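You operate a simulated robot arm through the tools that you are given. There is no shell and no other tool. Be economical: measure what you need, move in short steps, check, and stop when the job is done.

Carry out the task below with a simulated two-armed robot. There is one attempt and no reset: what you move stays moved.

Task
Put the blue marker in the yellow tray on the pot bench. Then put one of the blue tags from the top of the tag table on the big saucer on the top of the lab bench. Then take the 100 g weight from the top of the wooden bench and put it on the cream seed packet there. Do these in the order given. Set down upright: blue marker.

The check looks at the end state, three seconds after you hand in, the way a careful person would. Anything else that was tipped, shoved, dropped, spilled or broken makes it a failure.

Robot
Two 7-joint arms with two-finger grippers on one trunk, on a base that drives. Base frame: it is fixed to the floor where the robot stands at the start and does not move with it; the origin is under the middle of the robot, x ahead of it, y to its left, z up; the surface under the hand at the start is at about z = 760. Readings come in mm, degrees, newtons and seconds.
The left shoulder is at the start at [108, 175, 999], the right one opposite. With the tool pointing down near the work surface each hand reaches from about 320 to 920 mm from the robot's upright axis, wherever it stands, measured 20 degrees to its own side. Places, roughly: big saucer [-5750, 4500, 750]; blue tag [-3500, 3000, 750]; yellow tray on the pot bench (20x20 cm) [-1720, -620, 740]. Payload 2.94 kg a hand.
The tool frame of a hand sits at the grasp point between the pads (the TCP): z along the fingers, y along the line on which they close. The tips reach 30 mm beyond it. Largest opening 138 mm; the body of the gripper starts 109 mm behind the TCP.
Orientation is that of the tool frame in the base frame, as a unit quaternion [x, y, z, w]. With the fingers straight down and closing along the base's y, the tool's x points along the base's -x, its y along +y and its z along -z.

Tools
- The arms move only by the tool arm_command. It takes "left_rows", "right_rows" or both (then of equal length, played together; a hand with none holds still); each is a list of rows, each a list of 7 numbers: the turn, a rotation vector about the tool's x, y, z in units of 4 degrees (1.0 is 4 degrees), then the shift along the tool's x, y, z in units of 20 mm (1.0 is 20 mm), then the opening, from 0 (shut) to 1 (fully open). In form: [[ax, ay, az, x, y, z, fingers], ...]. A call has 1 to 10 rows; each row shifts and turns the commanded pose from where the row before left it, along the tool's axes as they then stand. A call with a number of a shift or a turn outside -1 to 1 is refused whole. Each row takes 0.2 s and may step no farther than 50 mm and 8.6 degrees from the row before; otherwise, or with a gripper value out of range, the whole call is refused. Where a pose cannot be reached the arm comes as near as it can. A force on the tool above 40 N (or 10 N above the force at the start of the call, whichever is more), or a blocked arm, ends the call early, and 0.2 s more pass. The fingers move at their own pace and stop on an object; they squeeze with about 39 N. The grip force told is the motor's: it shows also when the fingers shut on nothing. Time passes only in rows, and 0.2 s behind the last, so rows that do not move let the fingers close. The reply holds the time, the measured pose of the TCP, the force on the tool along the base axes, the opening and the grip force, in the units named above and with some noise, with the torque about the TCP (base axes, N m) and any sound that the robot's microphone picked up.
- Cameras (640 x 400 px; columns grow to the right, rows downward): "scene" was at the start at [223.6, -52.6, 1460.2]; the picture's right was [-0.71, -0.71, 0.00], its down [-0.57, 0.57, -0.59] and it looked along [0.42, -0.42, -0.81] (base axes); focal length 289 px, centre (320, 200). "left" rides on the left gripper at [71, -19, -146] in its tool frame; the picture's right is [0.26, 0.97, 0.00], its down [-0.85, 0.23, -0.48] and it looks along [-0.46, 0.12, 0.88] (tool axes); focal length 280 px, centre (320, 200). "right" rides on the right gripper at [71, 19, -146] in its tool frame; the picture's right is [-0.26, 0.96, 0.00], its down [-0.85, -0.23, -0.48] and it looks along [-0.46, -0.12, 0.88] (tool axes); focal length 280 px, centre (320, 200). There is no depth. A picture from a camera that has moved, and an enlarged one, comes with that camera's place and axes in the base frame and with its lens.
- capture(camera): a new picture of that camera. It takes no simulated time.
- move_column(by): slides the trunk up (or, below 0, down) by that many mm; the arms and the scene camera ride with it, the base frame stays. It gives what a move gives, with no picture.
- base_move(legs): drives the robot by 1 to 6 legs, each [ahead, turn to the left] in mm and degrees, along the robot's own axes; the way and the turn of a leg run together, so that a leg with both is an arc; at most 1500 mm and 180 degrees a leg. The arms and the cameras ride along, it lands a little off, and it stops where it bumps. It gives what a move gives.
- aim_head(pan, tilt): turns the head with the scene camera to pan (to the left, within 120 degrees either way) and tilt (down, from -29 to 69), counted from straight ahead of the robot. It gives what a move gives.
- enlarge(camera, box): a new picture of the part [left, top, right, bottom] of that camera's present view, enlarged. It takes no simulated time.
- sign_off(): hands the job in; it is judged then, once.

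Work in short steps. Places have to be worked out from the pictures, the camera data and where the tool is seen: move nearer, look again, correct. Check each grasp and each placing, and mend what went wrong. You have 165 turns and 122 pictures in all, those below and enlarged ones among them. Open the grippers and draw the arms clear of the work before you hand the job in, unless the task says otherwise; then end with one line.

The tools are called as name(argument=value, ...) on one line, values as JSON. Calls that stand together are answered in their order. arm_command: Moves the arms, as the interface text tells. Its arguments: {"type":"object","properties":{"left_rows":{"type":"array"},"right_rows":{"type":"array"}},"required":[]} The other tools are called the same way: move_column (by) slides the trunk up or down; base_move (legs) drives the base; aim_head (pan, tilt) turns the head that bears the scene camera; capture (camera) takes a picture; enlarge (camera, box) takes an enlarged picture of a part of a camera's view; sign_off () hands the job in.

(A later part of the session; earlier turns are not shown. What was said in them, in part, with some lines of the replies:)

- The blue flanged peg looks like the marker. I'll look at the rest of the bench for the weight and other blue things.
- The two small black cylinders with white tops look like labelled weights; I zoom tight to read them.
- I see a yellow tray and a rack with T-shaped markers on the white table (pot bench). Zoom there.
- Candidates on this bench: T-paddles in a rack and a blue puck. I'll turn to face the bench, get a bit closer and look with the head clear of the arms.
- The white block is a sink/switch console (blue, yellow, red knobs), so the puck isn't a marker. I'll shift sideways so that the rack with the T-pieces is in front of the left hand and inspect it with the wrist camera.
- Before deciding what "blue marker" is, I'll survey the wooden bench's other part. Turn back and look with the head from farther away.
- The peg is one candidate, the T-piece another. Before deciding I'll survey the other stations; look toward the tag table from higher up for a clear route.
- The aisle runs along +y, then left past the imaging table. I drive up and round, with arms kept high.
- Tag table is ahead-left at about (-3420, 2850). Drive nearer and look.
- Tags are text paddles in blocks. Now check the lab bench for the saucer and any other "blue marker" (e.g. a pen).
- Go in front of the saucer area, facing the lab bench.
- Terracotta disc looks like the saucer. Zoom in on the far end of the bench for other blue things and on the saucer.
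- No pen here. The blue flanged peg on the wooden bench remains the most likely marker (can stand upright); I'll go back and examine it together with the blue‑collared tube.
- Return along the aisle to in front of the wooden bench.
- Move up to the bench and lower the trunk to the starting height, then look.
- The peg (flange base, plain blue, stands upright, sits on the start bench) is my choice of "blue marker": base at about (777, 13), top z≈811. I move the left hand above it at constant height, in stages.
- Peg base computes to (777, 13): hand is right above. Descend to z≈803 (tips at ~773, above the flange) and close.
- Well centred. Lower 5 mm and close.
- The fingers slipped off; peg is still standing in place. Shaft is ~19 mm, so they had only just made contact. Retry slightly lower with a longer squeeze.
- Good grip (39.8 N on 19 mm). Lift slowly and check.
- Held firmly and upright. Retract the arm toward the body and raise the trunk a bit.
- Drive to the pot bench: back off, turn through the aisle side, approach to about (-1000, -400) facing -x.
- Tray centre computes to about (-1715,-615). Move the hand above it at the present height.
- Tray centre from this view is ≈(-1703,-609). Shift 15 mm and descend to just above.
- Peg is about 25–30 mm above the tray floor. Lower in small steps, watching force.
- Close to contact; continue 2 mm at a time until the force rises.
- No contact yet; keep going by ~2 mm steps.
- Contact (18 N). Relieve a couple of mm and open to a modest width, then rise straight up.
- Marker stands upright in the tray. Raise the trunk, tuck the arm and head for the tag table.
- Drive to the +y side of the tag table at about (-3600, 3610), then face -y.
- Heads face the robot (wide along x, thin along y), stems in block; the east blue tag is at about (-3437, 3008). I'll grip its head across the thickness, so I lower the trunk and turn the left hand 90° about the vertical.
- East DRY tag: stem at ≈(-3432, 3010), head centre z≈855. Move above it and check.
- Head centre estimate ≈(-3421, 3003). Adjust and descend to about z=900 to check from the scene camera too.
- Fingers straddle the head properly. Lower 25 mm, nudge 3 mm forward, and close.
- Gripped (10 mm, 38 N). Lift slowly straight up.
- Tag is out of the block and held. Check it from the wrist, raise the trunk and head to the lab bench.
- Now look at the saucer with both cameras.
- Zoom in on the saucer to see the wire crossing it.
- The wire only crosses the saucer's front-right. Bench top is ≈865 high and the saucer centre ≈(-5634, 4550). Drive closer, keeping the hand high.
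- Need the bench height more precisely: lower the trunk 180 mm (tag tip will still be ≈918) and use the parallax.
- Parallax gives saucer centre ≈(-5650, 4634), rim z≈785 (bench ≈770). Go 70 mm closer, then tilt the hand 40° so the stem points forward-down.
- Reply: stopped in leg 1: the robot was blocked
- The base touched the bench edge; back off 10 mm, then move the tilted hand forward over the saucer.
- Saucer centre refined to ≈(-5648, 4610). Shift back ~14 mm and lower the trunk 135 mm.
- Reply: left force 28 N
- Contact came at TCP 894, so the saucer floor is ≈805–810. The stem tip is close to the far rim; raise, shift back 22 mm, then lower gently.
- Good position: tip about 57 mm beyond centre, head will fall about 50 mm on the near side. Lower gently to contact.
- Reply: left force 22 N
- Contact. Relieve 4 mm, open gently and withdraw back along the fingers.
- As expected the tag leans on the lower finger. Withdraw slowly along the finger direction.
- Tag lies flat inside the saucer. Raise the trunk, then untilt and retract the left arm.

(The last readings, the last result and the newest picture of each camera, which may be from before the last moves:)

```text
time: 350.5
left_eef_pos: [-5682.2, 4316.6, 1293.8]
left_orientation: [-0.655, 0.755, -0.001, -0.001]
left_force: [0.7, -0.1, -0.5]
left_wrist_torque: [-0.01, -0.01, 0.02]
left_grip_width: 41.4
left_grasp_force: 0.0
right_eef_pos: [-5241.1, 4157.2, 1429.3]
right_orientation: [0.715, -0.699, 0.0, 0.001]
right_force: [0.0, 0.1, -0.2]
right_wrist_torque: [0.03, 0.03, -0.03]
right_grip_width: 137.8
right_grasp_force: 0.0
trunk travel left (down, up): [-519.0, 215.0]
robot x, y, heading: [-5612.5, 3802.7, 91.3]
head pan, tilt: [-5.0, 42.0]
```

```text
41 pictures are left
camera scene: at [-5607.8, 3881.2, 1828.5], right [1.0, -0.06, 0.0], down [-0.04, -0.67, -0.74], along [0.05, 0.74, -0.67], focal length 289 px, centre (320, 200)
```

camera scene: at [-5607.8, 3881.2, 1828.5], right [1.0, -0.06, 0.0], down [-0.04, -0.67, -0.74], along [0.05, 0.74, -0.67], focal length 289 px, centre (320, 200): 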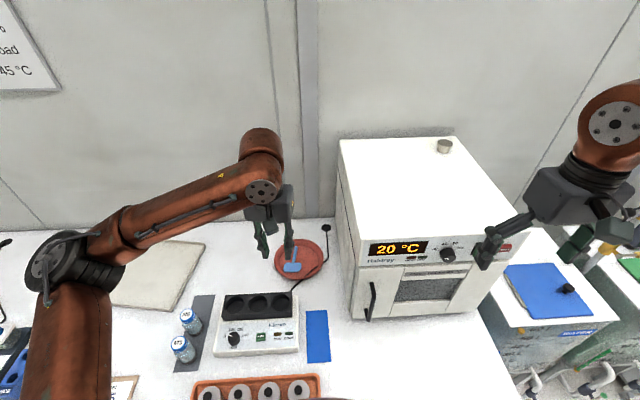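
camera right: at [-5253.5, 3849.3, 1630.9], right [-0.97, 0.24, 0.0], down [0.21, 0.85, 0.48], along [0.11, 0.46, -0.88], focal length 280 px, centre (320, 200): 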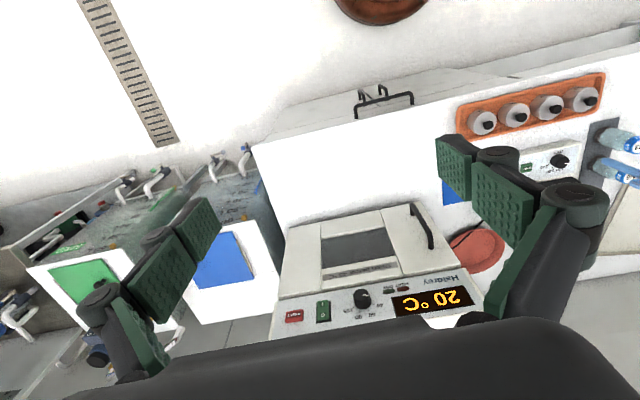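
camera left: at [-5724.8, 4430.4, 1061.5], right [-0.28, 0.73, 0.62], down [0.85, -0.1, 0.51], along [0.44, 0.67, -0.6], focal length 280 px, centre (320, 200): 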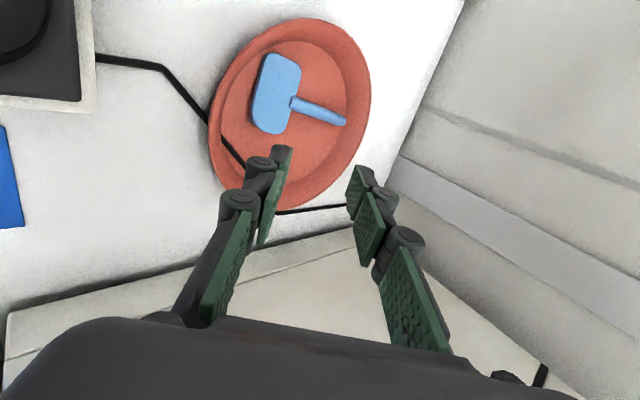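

Everything is in order at the lab bench. Back off and drive back to the aisle.

base_move(legs=[[-400, 0], [0, -91.5], [1500, 0], [1500, 0], [1500, 0], [740, 0]])

```text
time: 381.5
left_eef_pos: [133.5, 3393.9, 1293.7]
left_orientation: [0.087, 0.996, 0.0, -0.002]
left_force: [0.3, 0.0, -0.1]
left_wrist_torque: [0.01, 0.0, -0.01]
left_grip_width: 41.6
left_grasp_force: 0.1
right_eef_pos: [-40.3, 2958.9, 1429.7]
right_orientation: [0.005, 1.0, 0.002, -0.001]
right_force: [-1.3, 0.1, 0.2]
right_wrist_torque: [0.03, 0.02, 0.01]
right_grip_width: 138.1
right_grasp_force: 0.2
trunk travel left (down, up): [-519.0, 215.0]
robot x, y, heading: [-381.4, 3340.9, -0.7]
head pan, tilt: [-5.0, 42.0]
```

base_move(legs=[[0, -89.3], [1500, 0], [1500, 0], [390, 0], [0, 90]])

```text
time: 405.7
left_eef_pos: [154.7, 8.7, 1294.3]
left_orientation: [0.075, 0.997, 0.0, -0.002]
left_force: [0.7, 0.5, -0.2]
left_wrist_torque: [-0.01, -0.03, 0.04]
left_grip_width: 41.6
left_grasp_force: 0.2
right_eef_pos: [-6.5, -430.7, 1429.0]
right_orientation: [-0.009, 1.0, 0.001, -0.001]
right_force: [0.0, -0.8, 0.7]
right_wrist_torque: [0.01, 0.01, -0.02]
right_grip_width: 138.1
right_grasp_force: 0.1
trunk travel left (down, up): [-519.0, 215.0]
robot x, y, heading: [-354.3, -55.3, 0.9]
head pan, tilt: [-5.0, 42.0]
```

Move up to the bench, lower the trunk partly, and look with the head and right wrist camera.

base_move(legs=[[345, -1]])

move_column(by=-240)

aim_head(pan=-30, tilt=50)

capture(camera="scene")

capture(camera="right")

```text
time: 408.0
left_eef_pos: [504.7, 1.5, 1293.8]
left_orientation: [0.084, 0.996, 0.0, -0.002]
left_force: [0.7, -0.6, -0.4]
left_wrist_torque: [0.02, 0.03, 0.03]
left_grip_width: 41.3
left_grasp_force: 0.1
right_eef_pos: [335.1, -434.4, 1429.6]
right_orientation: [0.001, 1.0, 0.001, -0.001]
right_force: [-0.4, -0.3, 0.2]
right_wrist_torque: [0.01, 0.0, -0.01]
right_grip_width: 138.0
right_grasp_force: 0.0
trunk travel left (down, up): [-519.0, 215.0]
robot x, y, heading: [-8.5, -56.8, 0.1]
head pan, tilt: [-5.0, 42.0]
```

```text
time: 410.5
left_eef_pos: [504.0, 1.9, 1055.3]
left_orientation: [0.083, 0.997, 0.0, -0.001]
left_force: [-0.5, 0.6, 0.1]
left_wrist_torque: [0.01, -0.04, 0.04]
left_grip_width: 41.6
left_grasp_force: 0.1
right_eef_pos: [333.5, -434.6, 1189.2]
right_orientation: [0.001, 1.0, 0.001, 0.0]
right_force: [-0.6, -0.1, -0.2]
right_wrist_torque: [-0.02, 0.01, -0.02]
right_grip_width: 138.0
right_grasp_force: 0.1
trunk travel left (down, up): [-279.0, 455.0]
robot x, y, heading: [-10.2, -56.0, 0.1]
head pan, tilt: [-5.0, 42.0]
```

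```text
time: 411.4
left_eef_pos: [503.9, 2.3, 1053.9]
left_orientation: [0.083, 0.997, 0.001, -0.001]
left_force: [-0.5, -0.2, -0.4]
left_wrist_torque: [0.0, 0.01, -0.01]
left_grip_width: 41.4
left_grasp_force: 0.1
right_eef_pos: [334.2, -434.6, 1189.1]
right_orientation: [0.0, 1.0, 0.001, -0.001]
right_force: [0.3, -0.2, -0.6]
right_wrist_torque: [-0.02, 0.0, -0.04]
right_grip_width: 137.9
right_grasp_force: 0.1
trunk travel left (down, up): [-279.0, 455.0]
robot x, y, heading: [-6.8, -55.6, -0.2]
head pan, tilt: [-30.0, 50.0]
```

```text
40 pictures are left
camera scene: at [148.0, -94.2, 1575.8], right [-0.5, -0.87, 0.0], down [-0.66, 0.38, -0.64], along [0.56, -0.32, -0.77], focal length 289 px, centre (320, 200)
```

scene: 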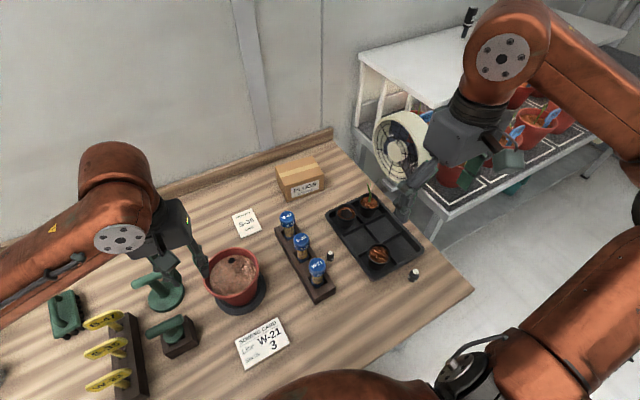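

```text
39 pictures are left
camera right: at [264.7, -415.8, 1334.6], right [0.26, 0.96, 0.0], down [0.85, -0.23, 0.47], along [0.46, -0.12, -0.88], focal length 280 px, centre (320, 200)
```

right: 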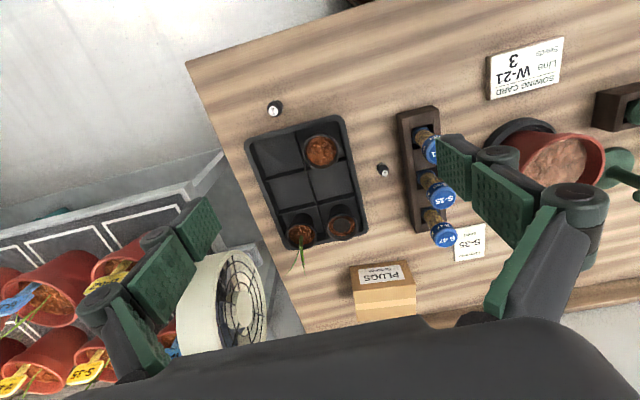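

Weight at ≈(520,-343), between the tube rack (y≈-300) and the seed tray (y≈-407). To keep the wide gripper body clear, I rotate the right hand -90° about vertical so it closes along x.

arm_command(right_rows=[[0, 0, -1, 0, 0, 0, 0.6], [0, 0, -1, 0, 0, 0, 0.6], [0, 0, -1, 0, 0, 0, 0.6], [0, 0, -1, 0, 0, 0, 0.6], [0, 0, -1, 0, 0, 0, 0.6], [0, 0, -1, 0, 0, 0, 0.6], [0, 0, -1, 0, 0, 0, 0.6], [0, 0, -1, 0, 0, 0, 0.6], [0, 0, -1, 0, 0, 0, 0.6], [0, 0, -1, 0, 0, 0, 0.6]])

arm_command(right_rows=[[0, 0, -1, 0, 0, 0, 0.6], [0, 0, -1, 0, 0, 0, 0.6], [0, 0, -1, 0, 0, 0, 0.6], [0, 0, -1, 0, 0, 0, 0.6], [0, 0, -1, 0, 0, 0, 0.6], [0, 0, -1, 0, 0, 0, 0.6], [0, 0, -1, 0, 0, 0, 0.6], [0, 0, -1, 0, 0, 0, 0.6], [0, 0, -1, 0, 0, 0, 0.6], [0, 0, -1, 0, 0, 0, 0.6]])

arm_command(right_rows=[[0, 0, -1, 0, 0, 0, 0.6], [0, 0, -1, 0, 0, 0, 0.6], [0, 0, -0.5, 0, 0, 0, 0.6]])

```text
time: 413.6
left_eef_pos: [505.1, 2.7, 1053.9]
left_orientation: [0.084, 0.996, 0.0, -0.001]
left_force: [-0.4, -0.4, -0.4]
left_wrist_torque: [0.02, 0.0, 0.0]
left_grip_width: 41.4
left_grasp_force: 0.1
right_eef_pos: [330.8, -407.3, 1174.3]
right_orientation: [-0.283, 0.959, -0.007, -0.004]
right_force: [-0.1, 0.4, 0.0]
right_wrist_torque: [-0.01, -0.02, 0.0]
right_grip_width: 82.7
right_grasp_force: 0.0
right hand out of reach, approached as far as the arm can: row 7, 8, 9, 10
trunk travel left (down, up): [-279.0, 455.0]
robot x, y, heading: [-7.4, -54.9, -0.2]
head pan, tilt: [-30.0, 50.0]
```

```text
time: 415.8
left_eef_pos: [505.3, 2.6, 1054.1]
left_orientation: [0.083, 0.997, 0.0, -0.001]
left_force: [-0.1, 0.6, -0.2]
left_wrist_torque: [0.05, 0.01, -0.01]
left_grip_width: 41.3
left_grasp_force: 0.1
right_eef_pos: [261.2, -260.5, 1185.6]
right_orientation: [-0.593, 0.805, -0.006, -0.007]
right_force: [0.3, -0.4, 0.7]
right_wrist_torque: [0.0, 0.01, 0.0]
right_grip_width: 82.7
right_grasp_force: 0.0
right hand out of reach, approached as far as the arm can: row 1, 2, 3, 4, 5, 6, 7, 8, 9, 10
trunk travel left (down, up): [-279.0, 455.0]
robot x, y, heading: [-8.0, -58.5, 0.1]
head pan, tilt: [-30.0, 50.0]
```

```text
time: 416.6
left_eef_pos: [503.3, 3.3, 1053.6]
left_orientation: [0.083, 0.997, 0.0, -0.003]
left_force: [0.7, -0.3, 0.1]
left_wrist_torque: [-0.04, -0.01, -0.01]
left_grip_width: 41.3
left_grasp_force: 0.0
right_eef_pos: [238.9, -235.4, 1190.8]
right_orientation: [-0.661, 0.75, -0.006, -0.008]
right_force: [0.1, -0.8, 0.4]
right_wrist_torque: [-0.01, 0.0, 0.01]
right_grip_width: 82.7
right_grasp_force: 0.1
right hand out of reach, approached as far as the arm can: row 1, 2, 3
trunk travel left (down, up): [-279.0, 455.0]
robot x, y, heading: [-7.6, -54.5, -0.1]
head pan, tilt: [-30.0, 50.0]
```

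That rotation is out of reach so close to the body, but should be fine farther out. Move the commanded pose outward above the weight.

arm_command(right_rows=[[0, 0, 0, -0.46, -0.93, 0, 0.6], [0, 0, 0, -0.46, -0.93, 0, 0.6], [0, 0, 0, -0.46, -0.93, 0, 0.6], [0, 0, 0, -0.46, -0.93, 0, 0.6], [0, 0, 0, -0.46, -0.93, 0, 0.6], [0, 0, 0, -0.46, -0.93, 0, 0.6], [0, 0, 0, -0.46, -0.93, 0, 0.6], [0, 0, 0, -0.46, -0.93, 0, 0.6], [0, 0, 0, -0.46, -0.93, 0, 0.6], [0, 0, 0, -0.46, -0.93, 0, 0.6]])

capture(camera="scene")

```text
time: 418.8
left_eef_pos: [505.2, 2.6, 1054.5]
left_orientation: [0.083, 0.997, 0.0, -0.002]
left_force: [0.2, -0.6, -0.1]
left_wrist_torque: [-0.01, -0.02, -0.01]
left_grip_width: 41.7
left_grasp_force: 0.1
right_eef_pos: [250.3, -224.9, 1190.4]
right_orientation: [-0.66, 0.751, -0.006, -0.006]
right_force: [0.3, -0.3, -0.3]
right_wrist_torque: [0.01, 0.0, 0.04]
right_grip_width: 82.8
right_grasp_force: 0.0
right hand out of reach, approached as far as the arm can: row 1, 2, 3, 4, 5, 6, 7, 8, 9, 10
trunk travel left (down, up): [-279.0, 455.0]
robot x, y, heading: [-7.3, -52.8, -0.1]
head pan, tilt: [-30.0, 50.0]
```

```text
38 pictures are left
camera scene: at [148.1, -94.1, 1575.8], right [-0.5, -0.87, 0.0], down [-0.66, 0.38, -0.64], along [0.56, -0.32, -0.77], focal length 289 px, centre (320, 200)
```

scene: 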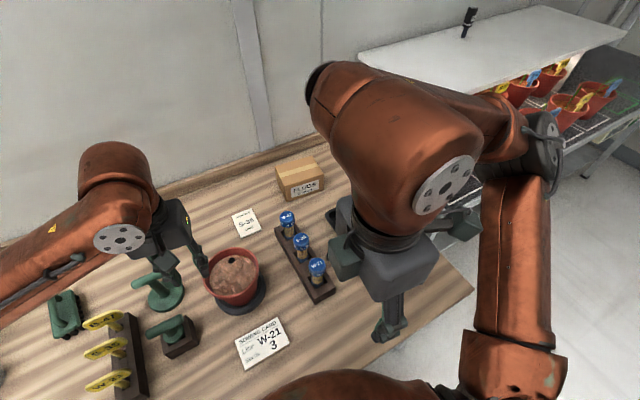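

The right wrist is at a joint limit there. I'll undo this and use the left hand (whose +90° turn worked) after shifting the base right.

arm_command(right_rows=[[0, 0, 0, 0.46, 0.93, 0, 0.6], [0, 0, 0, 0.46, 0.93, 0, 0.6], [0, 0, 0, 0.46, 0.93, 0, 0.6], [0, 0, 0, 0.46, 0.93, 0, 0.6], [0, 0, 0, 0.46, 0.93, 0, 0.6], [0, 0, 0, 0.46, 0.93, 0, 0.6], [0, 0, 0, 0.46, 0.93, 0, 0.6], [0, 0, 0, 0.46, 0.93, 0, 0.6], [0, 0, 0, 0.46, 0.93, 0, 0.6], [0, 0, 0, 0.46, 0.93, 0, 0.6]])

arm_command(right_rows=[[0, 0, 1, 0, 0, 0, 0.6], [0, 0, 1, 0, 0, 0, 0.6], [0, 0, 1, 0, 0, 0, 0.6], [0, 0, 1, 0, 0, 0, 0.6], [0, 0, 1, 0, 0, 0, 0.6], [0, 0, 1, 0, 0, 0, 0.6], [0, 0, 1, 0, 0, 0, 0.6], [0, 0, 1, 0, 0, 0, 0.6], [0, 0, 1, 0, 0, 0, 0.6], [0, 0, 1, 0, 0, 0, 0.6]])

arm_command(right_rows=[[0, 0, 1, 0, 0, 0, 0.6], [0, 0, 1, 0, 0, 0, 0.6], [0, 0, 1, 0, 0, 0, 0.6], [0, 0, 1, 0, 0, 0, 0.6], [0, 0, 1, 0, 0, 0, 0.6], [0, 0, 1, 0, 0, 0, 0.6], [0, 0, 1, 0, 0, 0, 0.6], [0, 0, 1, 0, 0, 0, 0.6], [0, 0, 1, 0, 0, 0, 0.6], [0, 0, 1, 0, 0, 0, 0.6]])

arm_command(right_rows=[[0, 0, 1, 0, 0, 0, 0.6], [0, 0, 1, 0, 0, 0, 0.6], [0, 0, 0.5, 0, 0, 0, 0.6], [0, 0, 0, 0, 0, 0, 0.6]])

```text
time: 421.0
left_eef_pos: [504.3, 1.6, 1054.4]
left_orientation: [0.083, 0.997, -0.001, -0.001]
left_force: [-0.6, -0.2, 0.8]
left_wrist_torque: [0.0, -0.03, 0.0]
left_grip_width: 41.3
left_grasp_force: 0.2
right_eef_pos: [53.7, -294.4, 1191.3]
right_orientation: [-0.662, 0.75, -0.005, -0.006]
right_force: [1.1, 1.9, 0.0]
right_wrist_torque: [0.03, -0.07, 0.07]
right_grip_width: 83.8
right_grasp_force: 0.6
trunk travel left (down, up): [-279.0, 455.0]
robot x, y, heading: [-10.8, -54.7, -0.3]
head pan, tilt: [-30.0, 50.0]
```

```text
time: 421.9
left_eef_pos: [504.5, 3.0, 1053.5]
left_orientation: [0.084, 0.996, 0.0, -0.001]
left_force: [0.2, -0.1, 0.6]
left_wrist_torque: [0.03, 0.0, 0.01]
left_grip_width: 41.5
left_grasp_force: 0.1
right_eef_pos: [56.3, -290.6, 1193.3]
right_orientation: [-0.573, 0.819, -0.003, 0.0]
right_force: [7.6, 1.5, 9.5]
right_wrist_torque: [-0.2, -0.48, 0.24]
right_grip_width: 91.5
right_grasp_force: 5.2
trunk travel left (down, up): [-279.0, 455.0]
robot x, y, heading: [-8.2, -54.6, -0.2]
head pan, tilt: [-30.0, 50.0]
stopped in row 4 (right hand): the force on the tool passed its limit at 42 N (the readings are from after the stop); the commanded pose is now the measured one
```

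```text
time: 422.5
left_eef_pos: [504.9, 1.6, 1054.7]
left_orientation: [0.084, 0.997, 0.0, -0.001]
left_force: [0.4, 0.4, 0.0]
left_wrist_torque: [-0.01, 0.02, 0.02]
left_grip_width: 41.4
left_grasp_force: 0.1
right_eef_pos: [57.8, -289.1, 1194.1]
right_orientation: [-0.515, 0.857, 0.0, 0.003]
right_force: [7.9, 0.8, 10.3]
right_wrist_torque: [-0.27, -0.52, 0.26]
right_grip_width: 92.3
right_grasp_force: 4.7
trunk travel left (down, up): [-279.0, 455.0]
robot x, y, heading: [-6.2, -53.6, -0.1]
head pan, tilt: [-30.0, 50.0]
stopped in row 3 (right hand): the force on the tool passed its limit at 42 N (the readings are from after the stop); the commanded pose is now the measured one
```

```text
time: 423.5
left_eef_pos: [504.2, 2.3, 1054.2]
left_orientation: [0.083, 0.997, 0.0, -0.002]
left_force: [-0.5, 0.7, 0.4]
left_wrist_torque: [-0.01, 0.02, 0.0]
left_grip_width: 41.3
left_grasp_force: 0.0
right_eef_pos: [57.1, -290.4, 1191.7]
right_orientation: [-0.438, 0.899, -0.001, 0.002]
right_force: [2.1, 0.1, 4.8]
right_wrist_torque: [-0.13, -0.14, 0.07]
right_grip_width: 90.5
right_grasp_force: 1.7
trunk travel left (down, up): [-279.0, 455.0]
robot x, y, heading: [-8.9, -56.9, -0.2]
head pan, tilt: [-30.0, 50.0]
```

The commanded pose had been reset, so the hand ended near the body (light contact with the robot itself). Move it outward (+x, -y), away from the torso.

arm_command(right_rows=[[0, 0, 0, -0.22, -1, 0, 0.6], [0, 0, 0, -0.22, -1, 0, 0.6], [0, 0, 0, -0.22, -1, 0, 0.6], [0, 0, 0, -0.22, -1, 0, 0.6], [0, 0, 0, -0.22, -1, 0, 0.6], [0, 0, 0, -0.22, -1, 0, 0.6], [0, 0, 0, -0.22, -1, 0, 0.6], [0, 0, 0, -0.22, -1, 0, 0.6], [0, 0, 0, -0.22, -1, 0, 0.6]])

capture(camera="scene")

```text
time: 425.5
left_eef_pos: [501.3, 3.4, 1054.8]
left_orientation: [0.084, 0.996, 0.0, 0.0]
left_force: [-1.6, -0.1, -0.3]
left_wrist_torque: [-0.07, -0.06, -0.02]
left_grip_width: 41.6
left_grasp_force: 0.1
right_eef_pos: [211.9, -354.2, 1189.0]
right_orientation: [-0.44, 0.898, -0.004, 0.007]
right_force: [2.2, 0.2, -1.2]
right_wrist_torque: [0.04, 0.34, -0.03]
right_grip_width: 82.7
right_grasp_force: 0.1
right hand out of reach, approached as far as the arm can: row 8, 9
trunk travel left (down, up): [-279.0, 455.0]
robot x, y, heading: [-8.3, -54.6, 0.0]
head pan, tilt: [-30.0, 50.0]
```

```text
37 pictures are left
camera scene: at [146.1, -93.5, 1576.1], right [-0.5, -0.87, 0.0], down [-0.66, 0.38, -0.64], along [0.56, -0.32, -0.77], focal length 289 px, centre (320, 200)
```

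scene: 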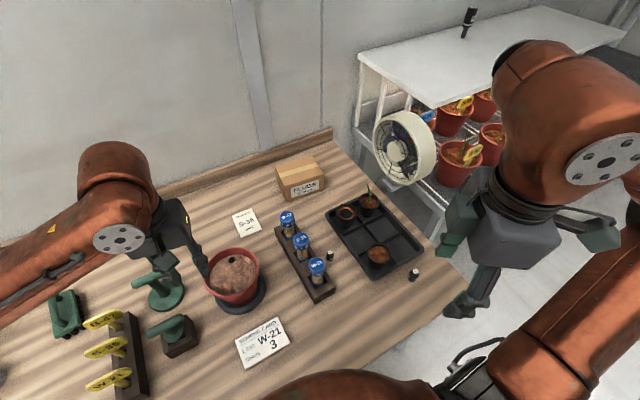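

Free again. Rotate the right hand back to its normal orientation.

arm_command(right_rows=[[0, 0, 1, 0, 0, 0, 0.6], [0, 0, 1, 0, 0, 0, 0.6], [0, 0, 1, 0, 0, 0, 0.6], [0, 0, 1, 0, 0, 0, 0.6], [0, 0, 1, 0, 0, 0, 0.6], [0, 0, 1, 0, 0, 0, 0.6], [0, 0, 1, 0, 0, 0, 0.6], [0, 0, 1, 0, 0, 0, 0.6], [0, 0, 1, 0, 0, 0, 0.6], [0, 0, 1, 0, 0, 0, 0.6]])

arm_command(right_rows=[[0, 0, 1, -0.5, 0, 0, 0.6], [0, 0, 1, -0.5, 0, 0, 0.6], [0, 0, 1, -0.5, 0, 0, 0.6], [0, 0, 0, -0.5, 0, 0, 0.6]])

```text
time: 427.7
left_eef_pos: [504.5, 3.6, 1054.1]
left_orientation: [0.084, 0.996, -0.001, -0.001]
left_force: [-0.1, -1.2, -0.3]
left_wrist_torque: [0.02, -0.02, -0.01]
left_grip_width: 41.2
left_grasp_force: 0.1
right_eef_pos: [214.1, -354.3, 1187.6]
right_orientation: [-0.105, 0.994, 0.001, 0.003]
right_force: [0.2, 0.3, 0.2]
right_wrist_torque: [-0.02, -0.01, -0.02]
right_grip_width: 83.1
right_grasp_force: 0.0
trunk travel left (down, up): [-279.0, 455.0]
robot x, y, heading: [-7.6, -54.5, 0.0]
head pan, tilt: [-30.0, 50.0]
```

```text
time: 428.7
left_eef_pos: [503.9, 3.3, 1055.0]
left_orientation: [0.083, 0.997, 0.0, -0.002]
left_force: [-0.4, -0.6, 0.0]
left_wrist_torque: [-0.03, 0.02, 0.0]
left_grip_width: 41.6
left_grasp_force: 0.1
right_eef_pos: [253.3, -349.2, 1188.2]
right_orientation: [0.0, 1.0, 0.002, 0.001]
right_force: [0.6, 0.1, 1.0]
right_wrist_torque: [-0.02, 0.01, -0.04]
right_grip_width: 83.0
right_grasp_force: 0.0
trunk travel left (down, up): [-279.0, 455.0]
robot x, y, heading: [-6.5, -53.7, -0.4]
head pan, tilt: [-30.0, 50.0]
```

Right arm is tucked. Shift the base to the right (y≈-410) by turning left, backing up diagonally, and coming forward again.

base_move(legs=[[-150, 0], [0, 45], [-500, 0], [0, -45], [500, 0]])

capture(camera="left")

```text
time: 439.3
left_eef_pos: [497.4, -351.9, 1054.3]
left_orientation: [0.083, 0.997, -0.001, -0.002]
left_force: [0.7, 0.2, -0.1]
left_wrist_torque: [-0.02, 0.05, 0.01]
left_grip_width: 41.0
left_grasp_force: 0.0
right_eef_pos: [248.7, -705.4, 1186.2]
right_orientation: [-0.001, 1.0, 0.002, 0.002]
right_force: [0.2, -1.0, -0.7]
right_wrist_torque: [0.03, 0.03, 0.02]
right_grip_width: 82.7
right_grasp_force: 0.1
trunk travel left (down, up): [-279.0, 455.0]
robot x, y, heading: [-16.9, -411.1, 0.0]
head pan, tilt: [-30.0, 50.0]
```

```text
36 pictures are left
camera left: at [424.9, -359.5, 1199.2], right [-0.1, 1.0, 0.0], down [0.88, 0.09, 0.47], along [0.47, 0.05, -0.88], focal length 280 px, centre (320, 200)
```

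left: 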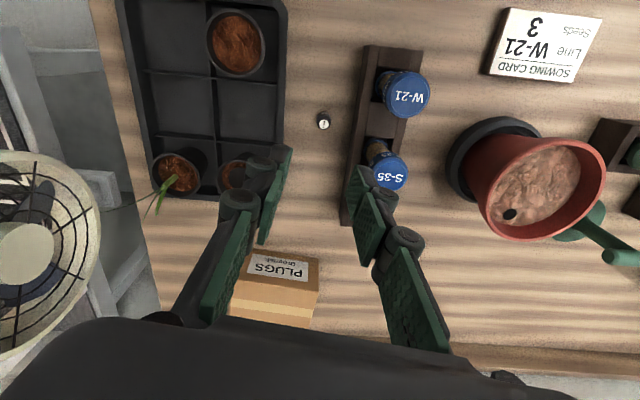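

Rotate the left hand +80° so it closes along x.

arm_command(left_rows=[[0, 0, 1, 0, 0, 0, 0.5], [0, 0, 1, 0, 0, 0, 0.5], [0, 0, 1, 0, 0, 0, 0.5], [0, 0, 1, 0, 0, 0, 0.5], [0, 0, 1, 0, 0, 0, 0.5], [0, 0, 1, 0, 0, 0, 0.5], [0, 0, 1, 0, 0, 0, 0.5], [0, 0, 1, 0, 0, 0, 0.5], [0, 0, 1, 0, 0, 0, 0.5], [0, 0, 1, 0, 0, 0, 0.5]])

arm_command(left_rows=[[0, 0, 1, 0, 0, 0, 0.5], [0, 0, 1, 0, 0, 0, 0.5], [0, 0, 1, 0, 0, 0, 0.5], [0, 0, 1, 0, 0, 0, 0.5], [0, 0, 1, 0, 0, 0, 0.5], [0, 0, 1, 0, 0, 0, 0.5], [0, 0, 1, 0, 0, 0, 0.5], [0, 0, 1, 0, 0, 0, 0.5], [0, 0, 1, 0, 0, 0, 0.5], [0, 0, 1, 0, 0, 0, 0.5]])

capture(camera="left")

```text
time: 441.5
left_eef_pos: [496.6, -353.2, 1054.3]
left_orientation: [0.42, 0.907, 0.0, -0.002]
left_force: [0.3, 0.3, 0.5]
left_wrist_torque: [0.01, 0.02, 0.0]
left_grip_width: 69.1
left_grasp_force: 0.0
right_eef_pos: [246.7, -703.2, 1187.6]
right_orientation: [-0.001, 1.0, 0.002, 0.002]
right_force: [0.6, -1.3, -0.4]
right_wrist_torque: [-0.03, 0.0, -0.02]
right_grip_width: 82.7
right_grasp_force: 0.1
trunk travel left (down, up): [-279.0, 455.0]
robot x, y, heading: [-17.2, -409.4, 0.3]
head pan, tilt: [-30.0, 50.0]
```

```text
time: 443.7
left_eef_pos: [498.6, -351.0, 1054.2]
left_orientation: [0.704, 0.71, 0.0, -0.002]
left_force: [-0.2, 0.2, -0.1]
left_wrist_torque: [0.05, 0.0, -0.02]
left_grip_width: 69.3
left_grasp_force: 0.0
right_eef_pos: [247.7, -703.9, 1187.0]
right_orientation: [-0.001, 1.0, 0.001, 0.002]
right_force: [0.6, -0.5, 0.5]
right_wrist_torque: [-0.05, 0.01, -0.01]
right_grip_width: 83.0
right_grasp_force: 0.1
trunk travel left (down, up): [-279.0, 455.0]
robot x, y, heading: [-10.5, -412.6, -0.2]
head pan, tilt: [-30.0, 50.0]
```

```text
35 pictures are left
camera left: at [477.7, -281.6, 1199.6], right [0.96, 0.27, 0.0], down [0.24, -0.85, 0.47], along [0.13, -0.46, -0.88], focal length 280 px, centre (320, 200)
```

left: 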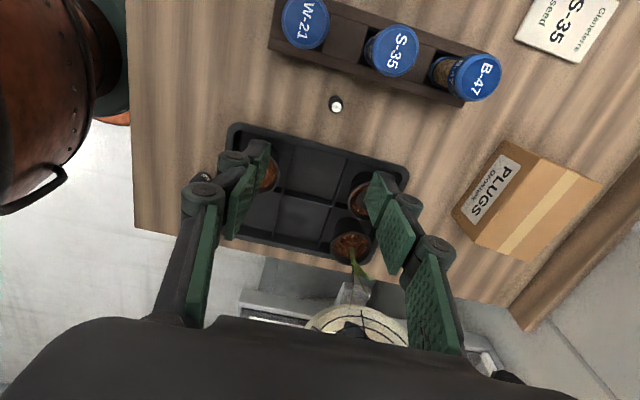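

Weight again computes to (519,-343). Align and descend to z≈890 for a check.

arm_command(left_rows=[[0, 0, 0, 0.42, 1, 1, 0.5], [0, 0, 0, 0, 0, 1, 0.5], [0, 0, 0, 0, 0, 1, 0.5], [0, 0, 0, 0, 0, 1, 0.5], [0, 0, 0, 0, 0, 1, 0.5], [0, 0, 0, 0, 0, 1, 0.5], [0, 0, 0, 0, 0, 1, 0.5], [0, 0, 0, 0, 0, 1, 0.5], [0, 0, 0, 0, 0, 0, 0.5]])

capture(camera="left")

```text
time: 445.7
left_eef_pos: [516.8, -342.8, 893.7]
left_orientation: [0.705, 0.71, -0.001, 0.0]
left_force: [0.5, 0.5, 0.2]
left_wrist_torque: [0.05, 0.01, 0.0]
left_grip_width: 68.8
left_grasp_force: 0.1
right_eef_pos: [245.8, -703.7, 1187.3]
right_orientation: [-0.002, 1.0, 0.002, 0.002]
right_force: [-0.4, -0.2, 0.0]
right_wrist_torque: [0.01, 0.0, 0.0]
right_grip_width: 82.9
right_grasp_force: 0.0
trunk travel left (down, up): [-279.0, 455.0]
robot x, y, heading: [-16.7, -408.6, -0.1]
head pan, tilt: [-30.0, 50.0]
```

```text
34 pictures are left
camera left: at [497.1, -272.6, 1039.1], right [0.96, 0.27, 0.0], down [0.24, -0.85, 0.47], along [0.13, -0.46, -0.88], focal length 280 px, centre (320, 200)
```

left: 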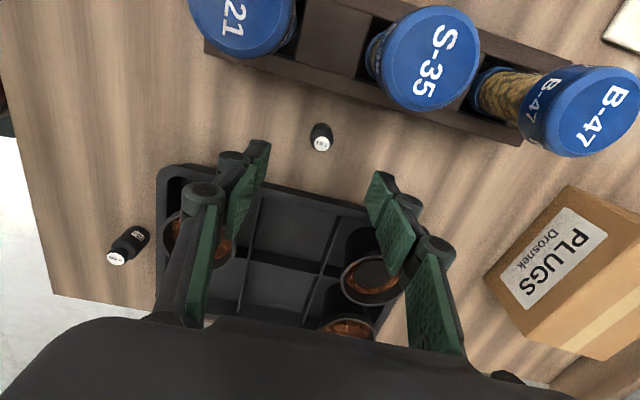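

Weight at (517,-340), top z≈808. Cap tops (z≈895) stay below the wrist camera (≈940). Descend to z≈796.

arm_command(left_rows=[[0, 0, 0, 0.15, 0, 0.8, 0.4], [0, 0, 0, 0, 0, 0.8, 0.4], [0, 0, 0, 0, 0, 0.8, 0.4], [0, 0, 0, 0, 0, 0.8, 0.4], [0, 0, 0, 0, 0, 0.8, 0.4], [0, 0, 0, 0, 0, 0.5, 0.4], [0, 0, 0, 0, 0, 0, 0.4]])

capture(camera="left")

```text
time: 447.3
left_eef_pos: [515.6, -341.2, 804.1]
left_orientation: [0.704, 0.71, 0.0, -0.002]
left_force: [-0.6, -0.8, -0.5]
left_wrist_torque: [0.02, 0.02, 0.03]
left_grip_width: 55.2
left_grasp_force: 0.1
right_eef_pos: [246.0, -704.2, 1186.9]
right_orientation: [-0.001, 1.0, 0.002, 0.002]
right_force: [-0.4, 0.4, 0.1]
right_wrist_torque: [0.02, 0.0, 0.0]
right_grip_width: 82.8
right_grasp_force: 0.0
trunk travel left (down, up): [-279.0, 455.0]
robot x, y, heading: [-14.5, -412.3, -0.1]
head pan, tilt: [-30.0, 50.0]
```

```text
33 pictures are left
camera left: at [496.4, -270.0, 949.0], right [0.96, 0.27, 0.0], down [0.24, -0.85, 0.47], along [0.13, -0.46, -0.88], focal length 280 px, centre (320, 200)
```

left: 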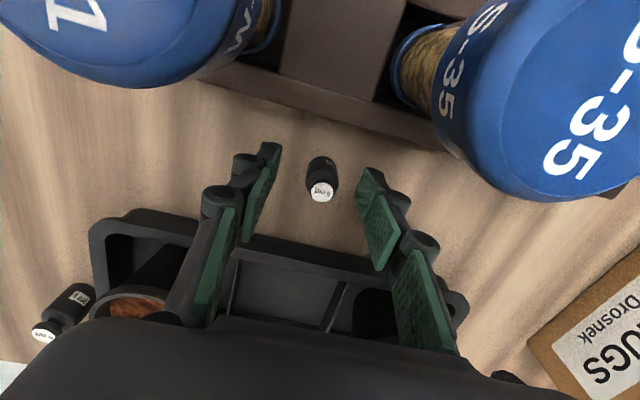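

Centred. Lower 7 mm more and close with a full squeeze.

arm_command(left_rows=[[0, 0, 0, 0, 0, 0.35, 0.4], [0, 0, 0, 0, 0, 0, 0], [0, 0, 0, 0, 0, 0, 0], [0, 0, 0, 0, 0, 0, 0], [0, 0, 0, 0, 0, 0, 0], [0, 0, 0, 0, 0, 0, 0], [0, 0, 0, 0, 0, 0, 0], [0, 0, 0, 0, 0, 0, 0]])

capture(camera="left")

```text
time: 449.1
left_eef_pos: [517.5, -340.5, 796.1]
left_orientation: [0.705, 0.71, -0.001, -0.001]
left_force: [-0.1, 0.1, -0.5]
left_wrist_torque: [0.02, -0.03, -0.01]
left_grip_width: 20.8
left_grasp_force: 39.2
right_eef_pos: [247.9, -705.4, 1186.6]
right_orientation: [-0.001, 1.0, 0.002, 0.002]
right_force: [0.0, 0.7, 0.3]
right_wrist_torque: [0.0, 0.0, 0.0]
right_grip_width: 82.4
right_grasp_force: 0.1
trunk travel left (down, up): [-279.0, 455.0]
robot x, y, heading: [-10.5, -411.8, -0.1]
head pan, tilt: [-30.0, 50.0]
```

```text
32 pictures are left
camera left: at [496.6, -269.8, 941.8], right [0.96, 0.27, 0.0], down [0.24, -0.85, 0.47], along [0.13, -0.46, -0.88], focal length 280 px, centre (320, 200)
```

left: 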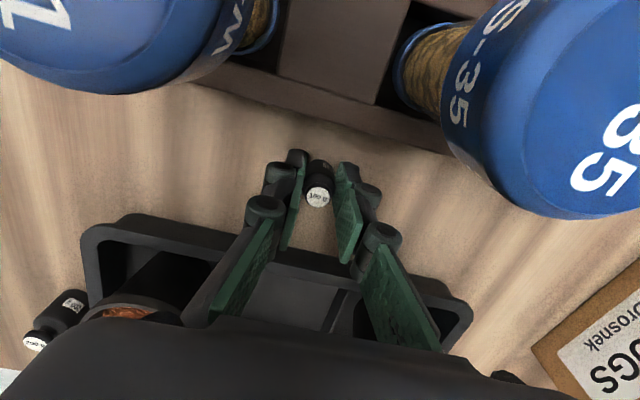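

Gripped: 20.8 mm, 39 N. Lift straight up slowly to ~z=1000.

arm_command(left_rows=[[0, 0, 0, 0, 0, -0.3, 0], [0, 0, 0, 0, 0, -0.5, 0], [0, 0, 0, 0, 0, -0.7, 0], [0, 0, 0, 0, 0, -1, 0], [0, 0, 0, 0, 0, -1, 0], [0, 0, 0, 0, 0, -1, 0], [0, 0, 0, 0, 0, -1, 0], [0, 0, 0, 0, 0, -1, 0], [0, 0, 0, 0, 0, -1, 0], [0, 0, 0, 0, 0, -1, 0]])

arm_command(left_rows=[[0, 0, 0, 0, 0, -1, 0], [0, 0, 0, 0, 0, -1, 0], [0, 0, 0, 0, 0, 0, 0]])

capture(camera="left")

```text
time: 451.3
left_eef_pos: [516.1, -339.0, 968.1]
left_orientation: [0.705, 0.709, 0.0, -0.002]
left_force: [-0.7, -0.1, -1.0]
left_wrist_torque: [-0.01, -0.02, -0.02]
left_grip_width: 20.9
left_grasp_force: 38.8
right_eef_pos: [247.1, -705.0, 1187.6]
right_orientation: [-0.001, 1.0, 0.002, 0.002]
right_force: [0.3, 0.2, 0.0]
right_wrist_torque: [0.01, -0.02, 0.0]
right_grip_width: 82.6
right_grasp_force: 0.0
trunk travel left (down, up): [-279.0, 455.0]
robot x, y, heading: [-14.6, -405.8, -0.1]
head pan, tilt: [-30.0, 50.0]
```

```text
time: 452.1
left_eef_pos: [518.0, -340.3, 1007.2]
left_orientation: [0.704, 0.71, -0.001, -0.002]
left_force: [0.9, -0.9, -2.1]
left_wrist_torque: [0.0, -0.02, -0.03]
left_grip_width: 20.6
left_grasp_force: 38.8
right_eef_pos: [246.2, -703.5, 1187.3]
right_orientation: [-0.001, 1.0, 0.002, 0.002]
right_force: [-0.4, 0.3, -0.7]
right_wrist_torque: [0.02, 0.0, 0.01]
right_grip_width: 82.9
right_grasp_force: 0.0
trunk travel left (down, up): [-279.0, 455.0]
robot x, y, heading: [-15.4, -407.2, -0.0]
head pan, tilt: [-30.0, 50.0]
```

```text
31 pictures are left
camera left: at [497.2, -269.3, 1152.6], right [0.96, 0.27, 0.0], down [0.24, -0.85, 0.47], along [0.13, -0.46, -0.88], focal length 280 px, centre (320, 200)
```

left: 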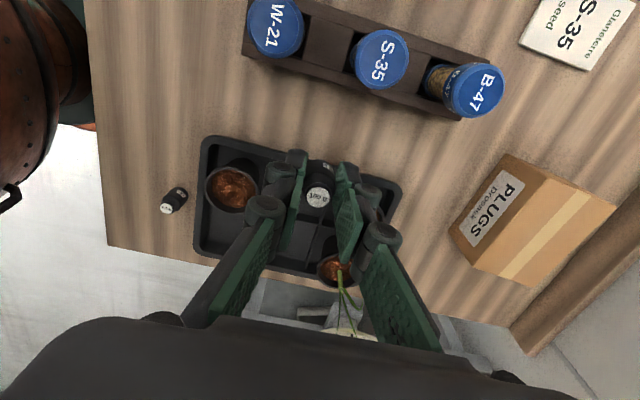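

Weight held. Packet centre from several views ≈(775,-166). Move there at this height.

arm_command(left_rows=[[0, 0, 0, 0.67, 0.99, 0, 0], [0, 0, 0, 0.67, 0.99, 0, 0], [0, 0, 0, 0.67, 0.99, 0, 0], [0, 0, 0, 0.67, 0.99, 0, 0], [0, 0, 0, 0.67, 0.99, 0, 0], [0, 0, 0, 0.67, 0.99, 0, 0], [0, 0, 0, 0.67, 0.99, 0, 0], [0, 0, 0, 0.67, 0.99, 0, 0], [0, 0, 0, 0.67, 0.99, 0, 0], [0, 0, 0, 0.67, 0.99, 0, 0]])

arm_command(left_rows=[[0, 0, 0, 0.67, 0.97, 0, 0], [0, 0, 0, 0.67, 0.97, 0, 0], [0, 0, 0, 0.67, 0.97, 0, 0], [0, 0, 0, 0, 0, 0, 0]])

capture(camera="left")

```text
time: 454.3
left_eef_pos: [715.8, -205.4, 1005.7]
left_orientation: [0.705, 0.709, -0.001, -0.002]
left_force: [0.4, 0.1, -1.2]
left_wrist_torque: [0.01, -0.01, 0.02]
left_grip_width: 20.8
left_grasp_force: 39.8
right_eef_pos: [247.9, -705.0, 1186.1]
right_orientation: [0.0, 1.0, 0.001, 0.002]
right_force: [0.9, -0.1, 0.2]
right_wrist_torque: [0.01, 0.03, 0.0]
right_grip_width: 82.8
right_grasp_force: 0.0
trunk travel left (down, up): [-279.0, 455.0]
robot x, y, heading: [-17.1, -407.7, 0.3]
head pan, tilt: [-30.0, 50.0]
```

```text
time: 455.3
left_eef_pos: [772.0, -165.0, 1005.7]
left_orientation: [0.705, 0.709, 0.0, -0.002]
left_force: [-0.4, 0.0, -0.9]
left_wrist_torque: [-0.04, 0.0, -0.01]
left_grip_width: 21.0
left_grasp_force: 38.9
right_eef_pos: [246.3, -705.1, 1186.7]
right_orientation: [-0.001, 1.0, 0.002, 0.002]
right_force: [0.0, 0.0, -0.4]
right_wrist_torque: [-0.01, 0.0, 0.01]
right_grip_width: 82.7
right_grasp_force: 0.1
trunk travel left (down, up): [-279.0, 455.0]
robot x, y, heading: [-11.7, -409.3, -0.2]
head pan, tilt: [-30.0, 50.0]
```

```text
30 pictures are left
camera left: at [752.7, -93.5, 1151.7], right [0.96, 0.27, 0.0], down [0.24, -0.85, 0.47], along [0.13, -0.46, -0.88], focal length 280 px, centre (320, 200)
```

left: 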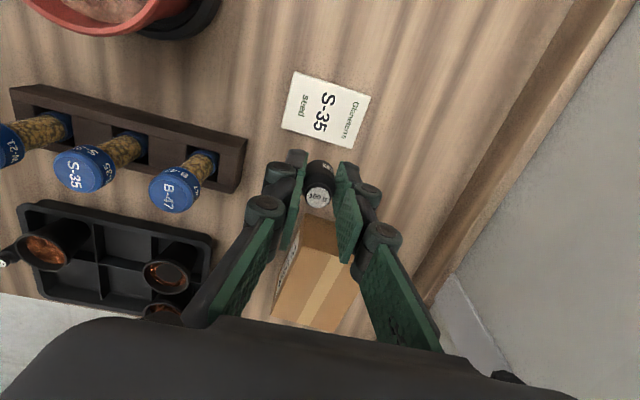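

Packet centre refined to (780,-160). Adjust and descend to about z=815.

arm_command(left_rows=[[0, 0, 0, 0.25, 0.35, 1, 0], [0, 0, 0, 0, 0, 1, 0], [0, 0, 0, 0, 0, 1, 0], [0, 0, 0, 0, 0, 1, 0], [0, 0, 0, 0, 0, 1, 0], [0, 0, 0, 0, 0, 1, 0], [0, 0, 0, 0, 0, 1, 0], [0, 0, 0, 0, 0, 1, 0], [0, 0, 0, 0, 0, 1, 0], [0, 0, 0, 0, 0, 0, 0]])

capture(camera="left")

```text
time: 457.5
left_eef_pos: [778.3, -159.1, 827.5]
left_orientation: [0.704, 0.71, -0.001, 0.0]
left_force: [-0.7, 0.2, -0.8]
left_wrist_torque: [0.05, -0.02, 0.03]
left_grip_width: 20.9
left_grasp_force: 39.0
right_eef_pos: [247.4, -704.4, 1187.9]
right_orientation: [-0.001, 1.0, 0.002, 0.001]
right_force: [-1.4, 0.5, 0.5]
right_wrist_torque: [0.01, -0.02, -0.01]
right_grip_width: 83.0
right_grasp_force: 0.1
trunk travel left (down, up): [-279.0, 455.0]
robot x, y, heading: [-11.1, -410.6, -0.2]
head pan, tilt: [-30.0, 50.0]
```

```text
29 pictures are left
camera left: at [758.3, -88.1, 971.9], right [0.96, 0.27, 0.0], down [0.24, -0.85, 0.47], along [0.13, -0.46, -0.88], focal length 280 px, centre (320, 200)
```

left: 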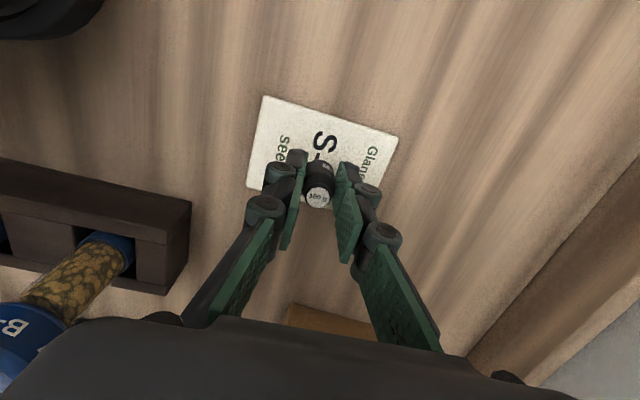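

Over the packet's centre. Lower gently to contact.

arm_command(left_rows=[[0, 0, 0, 0, -0.05, 0.4, 0], [0, 0, 0, 0, 0, 0.3, 0], [0, 0, 0, 0, 0, 0.15, 0], [0, 0, 0, 0, 0, 0.1, 0], [0, 0, 0, 0, 0, 0, 0]])

arm_command(left_rows=[[0, 0, 0, 0, 0, 0.1, 0], [0, 0, 0, 0, 0, 0.1, 0], [0, 0, 0, 0, 0, 0, 0]])

```text
time: 458.7
left_eef_pos: [778.1, -159.1, 806.9]
left_orientation: [0.704, 0.71, -0.001, 0.0]
left_force: [-0.2, 0.9, -1.2]
left_wrist_torque: [-0.03, -0.03, -0.02]
left_grip_width: 20.9
left_grasp_force: 38.4
right_eef_pos: [246.4, -705.3, 1186.9]
right_orientation: [-0.001, 1.0, 0.002, 0.001]
right_force: [0.3, 0.5, -0.2]
right_wrist_torque: [-0.03, -0.04, 0.0]
right_grip_width: 82.7
right_grasp_force: 0.0
trunk travel left (down, up): [-279.0, 455.0]
robot x, y, heading: [-11.6, -410.3, 0.0]
head pan, tilt: [-30.0, 50.0]
```

```text
time: 459.5
left_eef_pos: [777.7, -158.2, 803.6]
left_orientation: [0.704, 0.71, 0.0, -0.001]
left_force: [0.4, -0.8, -0.7]
left_wrist_torque: [0.03, -0.01, 0.02]
left_grip_width: 20.7
left_grasp_force: 39.0
right_eef_pos: [247.1, -703.8, 1186.8]
right_orientation: [-0.001, 1.0, 0.002, 0.001]
right_force: [-0.1, -0.3, 0.2]
right_wrist_torque: [-0.01, 0.01, -0.01]
right_grip_width: 82.7
right_grasp_force: 0.0
trunk travel left (down, up): [-279.0, 455.0]
robot x, y, heading: [-15.9, -411.1, -0.0]
head pan, tilt: [-30.0, 50.0]
```

arm_command(left_rows=[[0, 0, 0, 0, 0, 0.1, 0], [0, 0, 0, 0, 0, 0, 0]])

arm_command(left_rows=[[0, 0, 0, 0, 0, 0.1, 0], [0, 0, 0, 0, 0, 0, 0]])

```text
time: 460.1
left_eef_pos: [776.9, -158.5, 804.4]
left_orientation: [0.704, 0.71, 0.001, 0.0]
left_force: [0.6, 0.3, 5.8]
left_wrist_torque: [-0.02, -0.01, 0.0]
left_grip_width: 20.7
left_grasp_force: 39.4
right_eef_pos: [245.7, -705.1, 1188.0]
right_orientation: [0.0, 1.0, 0.002, 0.002]
right_force: [0.3, 0.1, -0.8]
right_wrist_torque: [0.03, 0.01, 0.01]
right_grip_width: 82.7
right_grasp_force: 0.0
trunk travel left (down, up): [-279.0, 455.0]
robot x, y, heading: [-16.0, -408.8, -0.2]
head pan, tilt: [-30.0, 50.0]
```

```text
time: 460.7
left_eef_pos: [776.9, -159.2, 801.9]
left_orientation: [0.705, 0.71, 0.001, 0.0]
left_force: [1.9, 1.5, 18.3]
left_wrist_torque: [-0.01, -0.04, 0.02]
left_grip_width: 21.0
left_grasp_force: 39.2
right_eef_pos: [246.2, -705.1, 1188.8]
right_orientation: [-0.001, 1.0, 0.002, 0.003]
right_force: [-0.1, -0.2, 0.1]
right_wrist_torque: [-0.02, -0.02, -0.03]
right_grip_width: 82.7
right_grasp_force: 0.1
trunk travel left (down, up): [-279.0, 455.0]
robot x, y, heading: [-13.3, -410.8, 0.0]
head pan, tilt: [-30.0, 50.0]
```

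Contact with the packet. Relieve 2.5 mm, open, and rise straight up.

arm_command(left_rows=[[0, 0, 0, 0, 0, -0.12, 0], [0, 0, 0, 0, 0, 0, 0.3], [0, 0, 0, 0, 0, 0, 0.4], [0, 0, 0, 0, 0, 0, 0.4], [0, 0, 0, 0, 0, 0, 0.4], [0, 0, 0, 0, 0, -0.5, 0.4], [0, 0, 0, 0, 0, -1, 0.4], [0, 0, 0, 0, 0, -1, 0.4], [0, 0, 0, 0, 0, -1, 0.4], [0, 0, 0, 0, 0, -1, 0.4]])

arm_command(left_rows=[[0, 0, 0, 0, 0, -1, 0.4], [0, 0, 0, 0, 0, -1, 0.4], [0, 0, 0, 0, 0, -1, 0.4], [0, 0, 0, 0, 0, -1, 0.4], [0, 0, 0, 0, 0, -1, 0.4], [0, 0, 0, 0, 0, -1, 0.4]])

capture(camera="left")

```text
time: 462.9
left_eef_pos: [778.4, -159.9, 891.3]
left_orientation: [0.704, 0.71, 0.0, -0.002]
left_force: [-0.1, -1.7, -0.1]
left_wrist_torque: [0.02, 0.0, -0.01]
left_grip_width: 55.2
left_grasp_force: 0.0
right_eef_pos: [246.2, -705.1, 1187.4]
right_orientation: [0.0, 1.0, 0.002, 0.002]
right_force: [-0.7, 0.4, -0.3]
right_wrist_torque: [0.02, 0.01, -0.02]
right_grip_width: 82.9
right_grasp_force: 0.1
trunk travel left (down, up): [-279.0, 455.0]
robot x, y, heading: [-16.7, -410.7, 0.1]
head pan, tilt: [-30.0, 50.0]
```

```text
time: 464.3
left_eef_pos: [778.3, -159.6, 1013.2]
left_orientation: [0.704, 0.71, 0.0, -0.001]
left_force: [0.2, 0.2, 0.3]
left_wrist_torque: [-0.01, 0.0, -0.01]
left_grip_width: 55.0
left_grasp_force: 0.0
right_eef_pos: [246.4, -704.8, 1187.5]
right_orientation: [-0.001, 1.0, 0.002, 0.003]
right_force: [0.2, 1.4, -0.4]
right_wrist_torque: [0.03, -0.02, 0.02]
right_grip_width: 82.9
right_grasp_force: 0.0
trunk travel left (down, up): [-279.0, 455.0]
robot x, y, heading: [-16.4, -409.5, -0.2]
head pan, tilt: [-30.0, 50.0]
```

```text
28 pictures are left
camera left: at [757.9, -88.8, 1158.3], right [0.96, 0.27, 0.0], down [0.24, -0.85, 0.47], along [0.13, -0.46, -0.88], focal length 280 px, centre (320, 200)
```

left: 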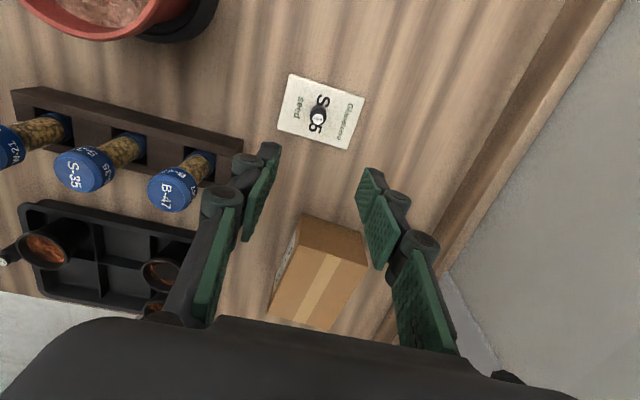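

Weight stands on the packet. Raise the trunk, open both grippers and back away from the bench.

move_column(by=150)

base_move(legs=[[-400, 0]])

arm_command(left_rows=[[0, 0, 0, 0, 0, 0, 1], [0, 0, 0, 0, 0, 0, 1], [0, 0, 0, 0, 0, 0, 1], [0, 0, 0, 0, 0, 0, 1]], right_rows=[[0, 0, 0, 0, 0, 0, 1], [0, 0, 0, 0, 0, 0, 1], [0, 0, 0, 0, 0, 0, 1], [0, 0, 0, 0, 0, 0, 1]])

aim_head(pan=10, tilt=35)

capture(camera="scene")

```text
time: 466.0
left_eef_pos: [767.8, -159.8, 1191.8]
left_orientation: [0.704, 0.71, 0.013, 0.013]
left_force: [0.2, -0.3, 0.2]
left_wrist_torque: [-0.02, -0.02, -0.01]
left_grip_width: 55.3
left_grasp_force: 0.1
right_eef_pos: [246.5, -704.2, 1336.4]
right_orientation: [-0.001, 1.0, 0.002, 0.002]
right_force: [-0.4, -0.2, -1.1]
right_wrist_torque: [-0.01, 0.05, 0.04]
right_grip_width: 82.8
right_grasp_force: 0.1
trunk travel left (down, up): [-429.0, 305.0]
robot x, y, heading: [-13.6, -407.1, -0.1]
head pan, tilt: [-30.0, 50.0]
```

```text
time: 468.5
left_eef_pos: [366.1, -161.5, 1193.0]
left_orientation: [0.705, 0.709, 0.013, 0.013]
left_force: [0.4, 0.2, -0.2]
left_wrist_torque: [-0.02, -0.04, -0.03]
left_grip_width: 55.4
left_grasp_force: 0.0
right_eef_pos: [-155.3, -704.0, 1337.1]
right_orientation: [0.001, 1.0, 0.002, 0.003]
right_force: [-0.5, 0.2, -0.3]
right_wrist_torque: [-0.01, -0.06, -0.02]
right_grip_width: 82.8
right_grasp_force: 0.1
trunk travel left (down, up): [-429.0, 305.0]
robot x, y, heading: [-417.7, -405.8, -0.1]
head pan, tilt: [-30.0, 50.0]
```

```text
time: 469.5
left_eef_pos: [366.4, -161.0, 1192.8]
left_orientation: [0.706, 0.708, 0.014, 0.014]
left_force: [-0.4, 0.2, 0.3]
left_wrist_torque: [0.0, 0.0, -0.03]
left_grip_width: 138.0
left_grasp_force: 0.1
right_eef_pos: [-154.1, -704.8, 1338.2]
right_orientation: [0.001, 1.0, 0.002, 0.002]
right_force: [-0.3, 0.0, -0.1]
right_wrist_torque: [0.02, -0.01, 0.01]
right_grip_width: 137.9
right_grasp_force: 0.0
trunk travel left (down, up): [-429.0, 305.0]
robot x, y, heading: [-412.2, -407.1, -0.2]
head pan, tilt: [-30.0, 50.0]
```

```text
time: 470.6
left_eef_pos: [366.8, -159.6, 1193.1]
left_orientation: [0.705, 0.709, 0.014, 0.013]
left_force: [-0.1, -0.5, -1.1]
left_wrist_torque: [-0.04, 0.0, -0.05]
left_grip_width: 138.1
left_grasp_force: 0.1
right_eef_pos: [-154.9, -704.3, 1336.7]
right_orientation: [0.001, 1.0, 0.002, 0.002]
right_force: [0.4, 0.3, -0.8]
right_wrist_torque: [0.01, -0.01, 0.01]
right_grip_width: 138.0
right_grasp_force: 0.1
trunk travel left (down, up): [-429.0, 305.0]
robot x, y, heading: [-416.9, -406.4, -0.2]
head pan, tilt: [10.0, 35.0]
```

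```text
27 pictures are left
camera scene: at [-315.7, -394.7, 1749.1], right [0.17, -0.99, 0.0], down [-0.57, -0.1, -0.82], along [0.81, 0.14, -0.57], focal length 289 px, centre (320, 200)
```

scene: 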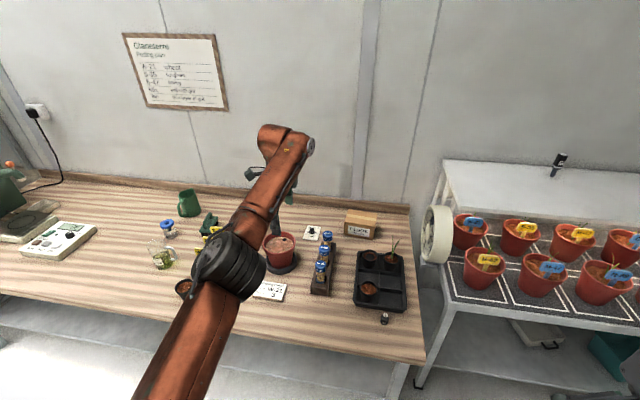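

Before handing in, check the upright black object on the white shelf at right, in case it tells what "marker" means.

enlarge(camera="scene", box=[520, 140, 600, 190])

enlarge(camera="scene", box=[150, 180, 430, 330])

```text
8.00 times, centred on (560, 165) of scene
camera zoom: at [-315.7, -394.7, 1749.1], right [0.17, -0.99, 0.0], down [-0.57, -0.1, -0.82], along [0.81, 0.14, -0.57], focal length 2313 px, centre (-1600, 480)
```

zoom: 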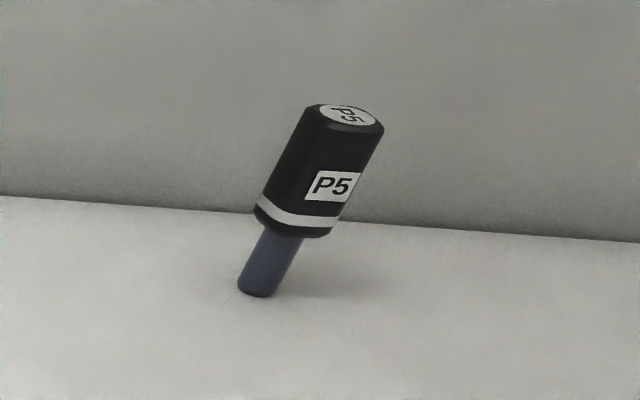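

```text
2.29 times, centred on (290, 255) of scene
camera zoom: at [-315.7, -394.7, 1749.1], right [0.17, -0.99, 0.0], down [-0.57, -0.1, -0.82], along [0.81, 0.14, -0.57], focal length 661 px, centre (389, 74)
```

zoom: 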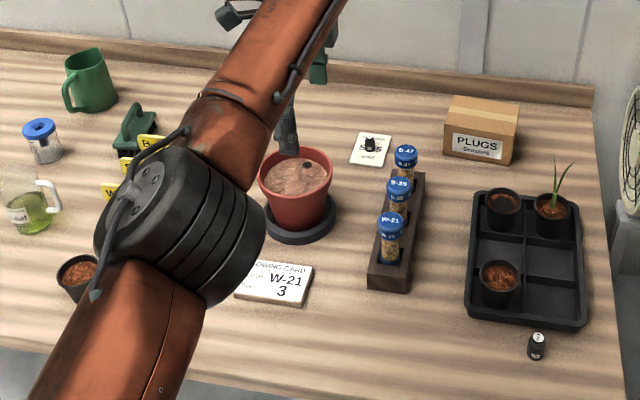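

All three placements check out, with the weight on the packet, the tag in the saucer, and the peg upright in the tray. The grippers are open and clear, so I'm handing in.

sign_off()

```text
The job is handed in.
```

I handed the job in with all three items placed in order, but I had to guess which object was the "blue marker". I took it to be the blue flanged peg from the wooden bench, and it now stands upright in the yellow tray. The rack on the pot bench also holds a blank blue T-shaped piece that could be the marker. I left that piece alone because its narrow stem is unlikely to stand upright in the tray. One blue DRY tag lies flat in the big saucer, and the 100 g weight stands on the cream S-35 packet. The base lightly bumped the lab bench edge once, and nothing there looked disturbed afterwards.
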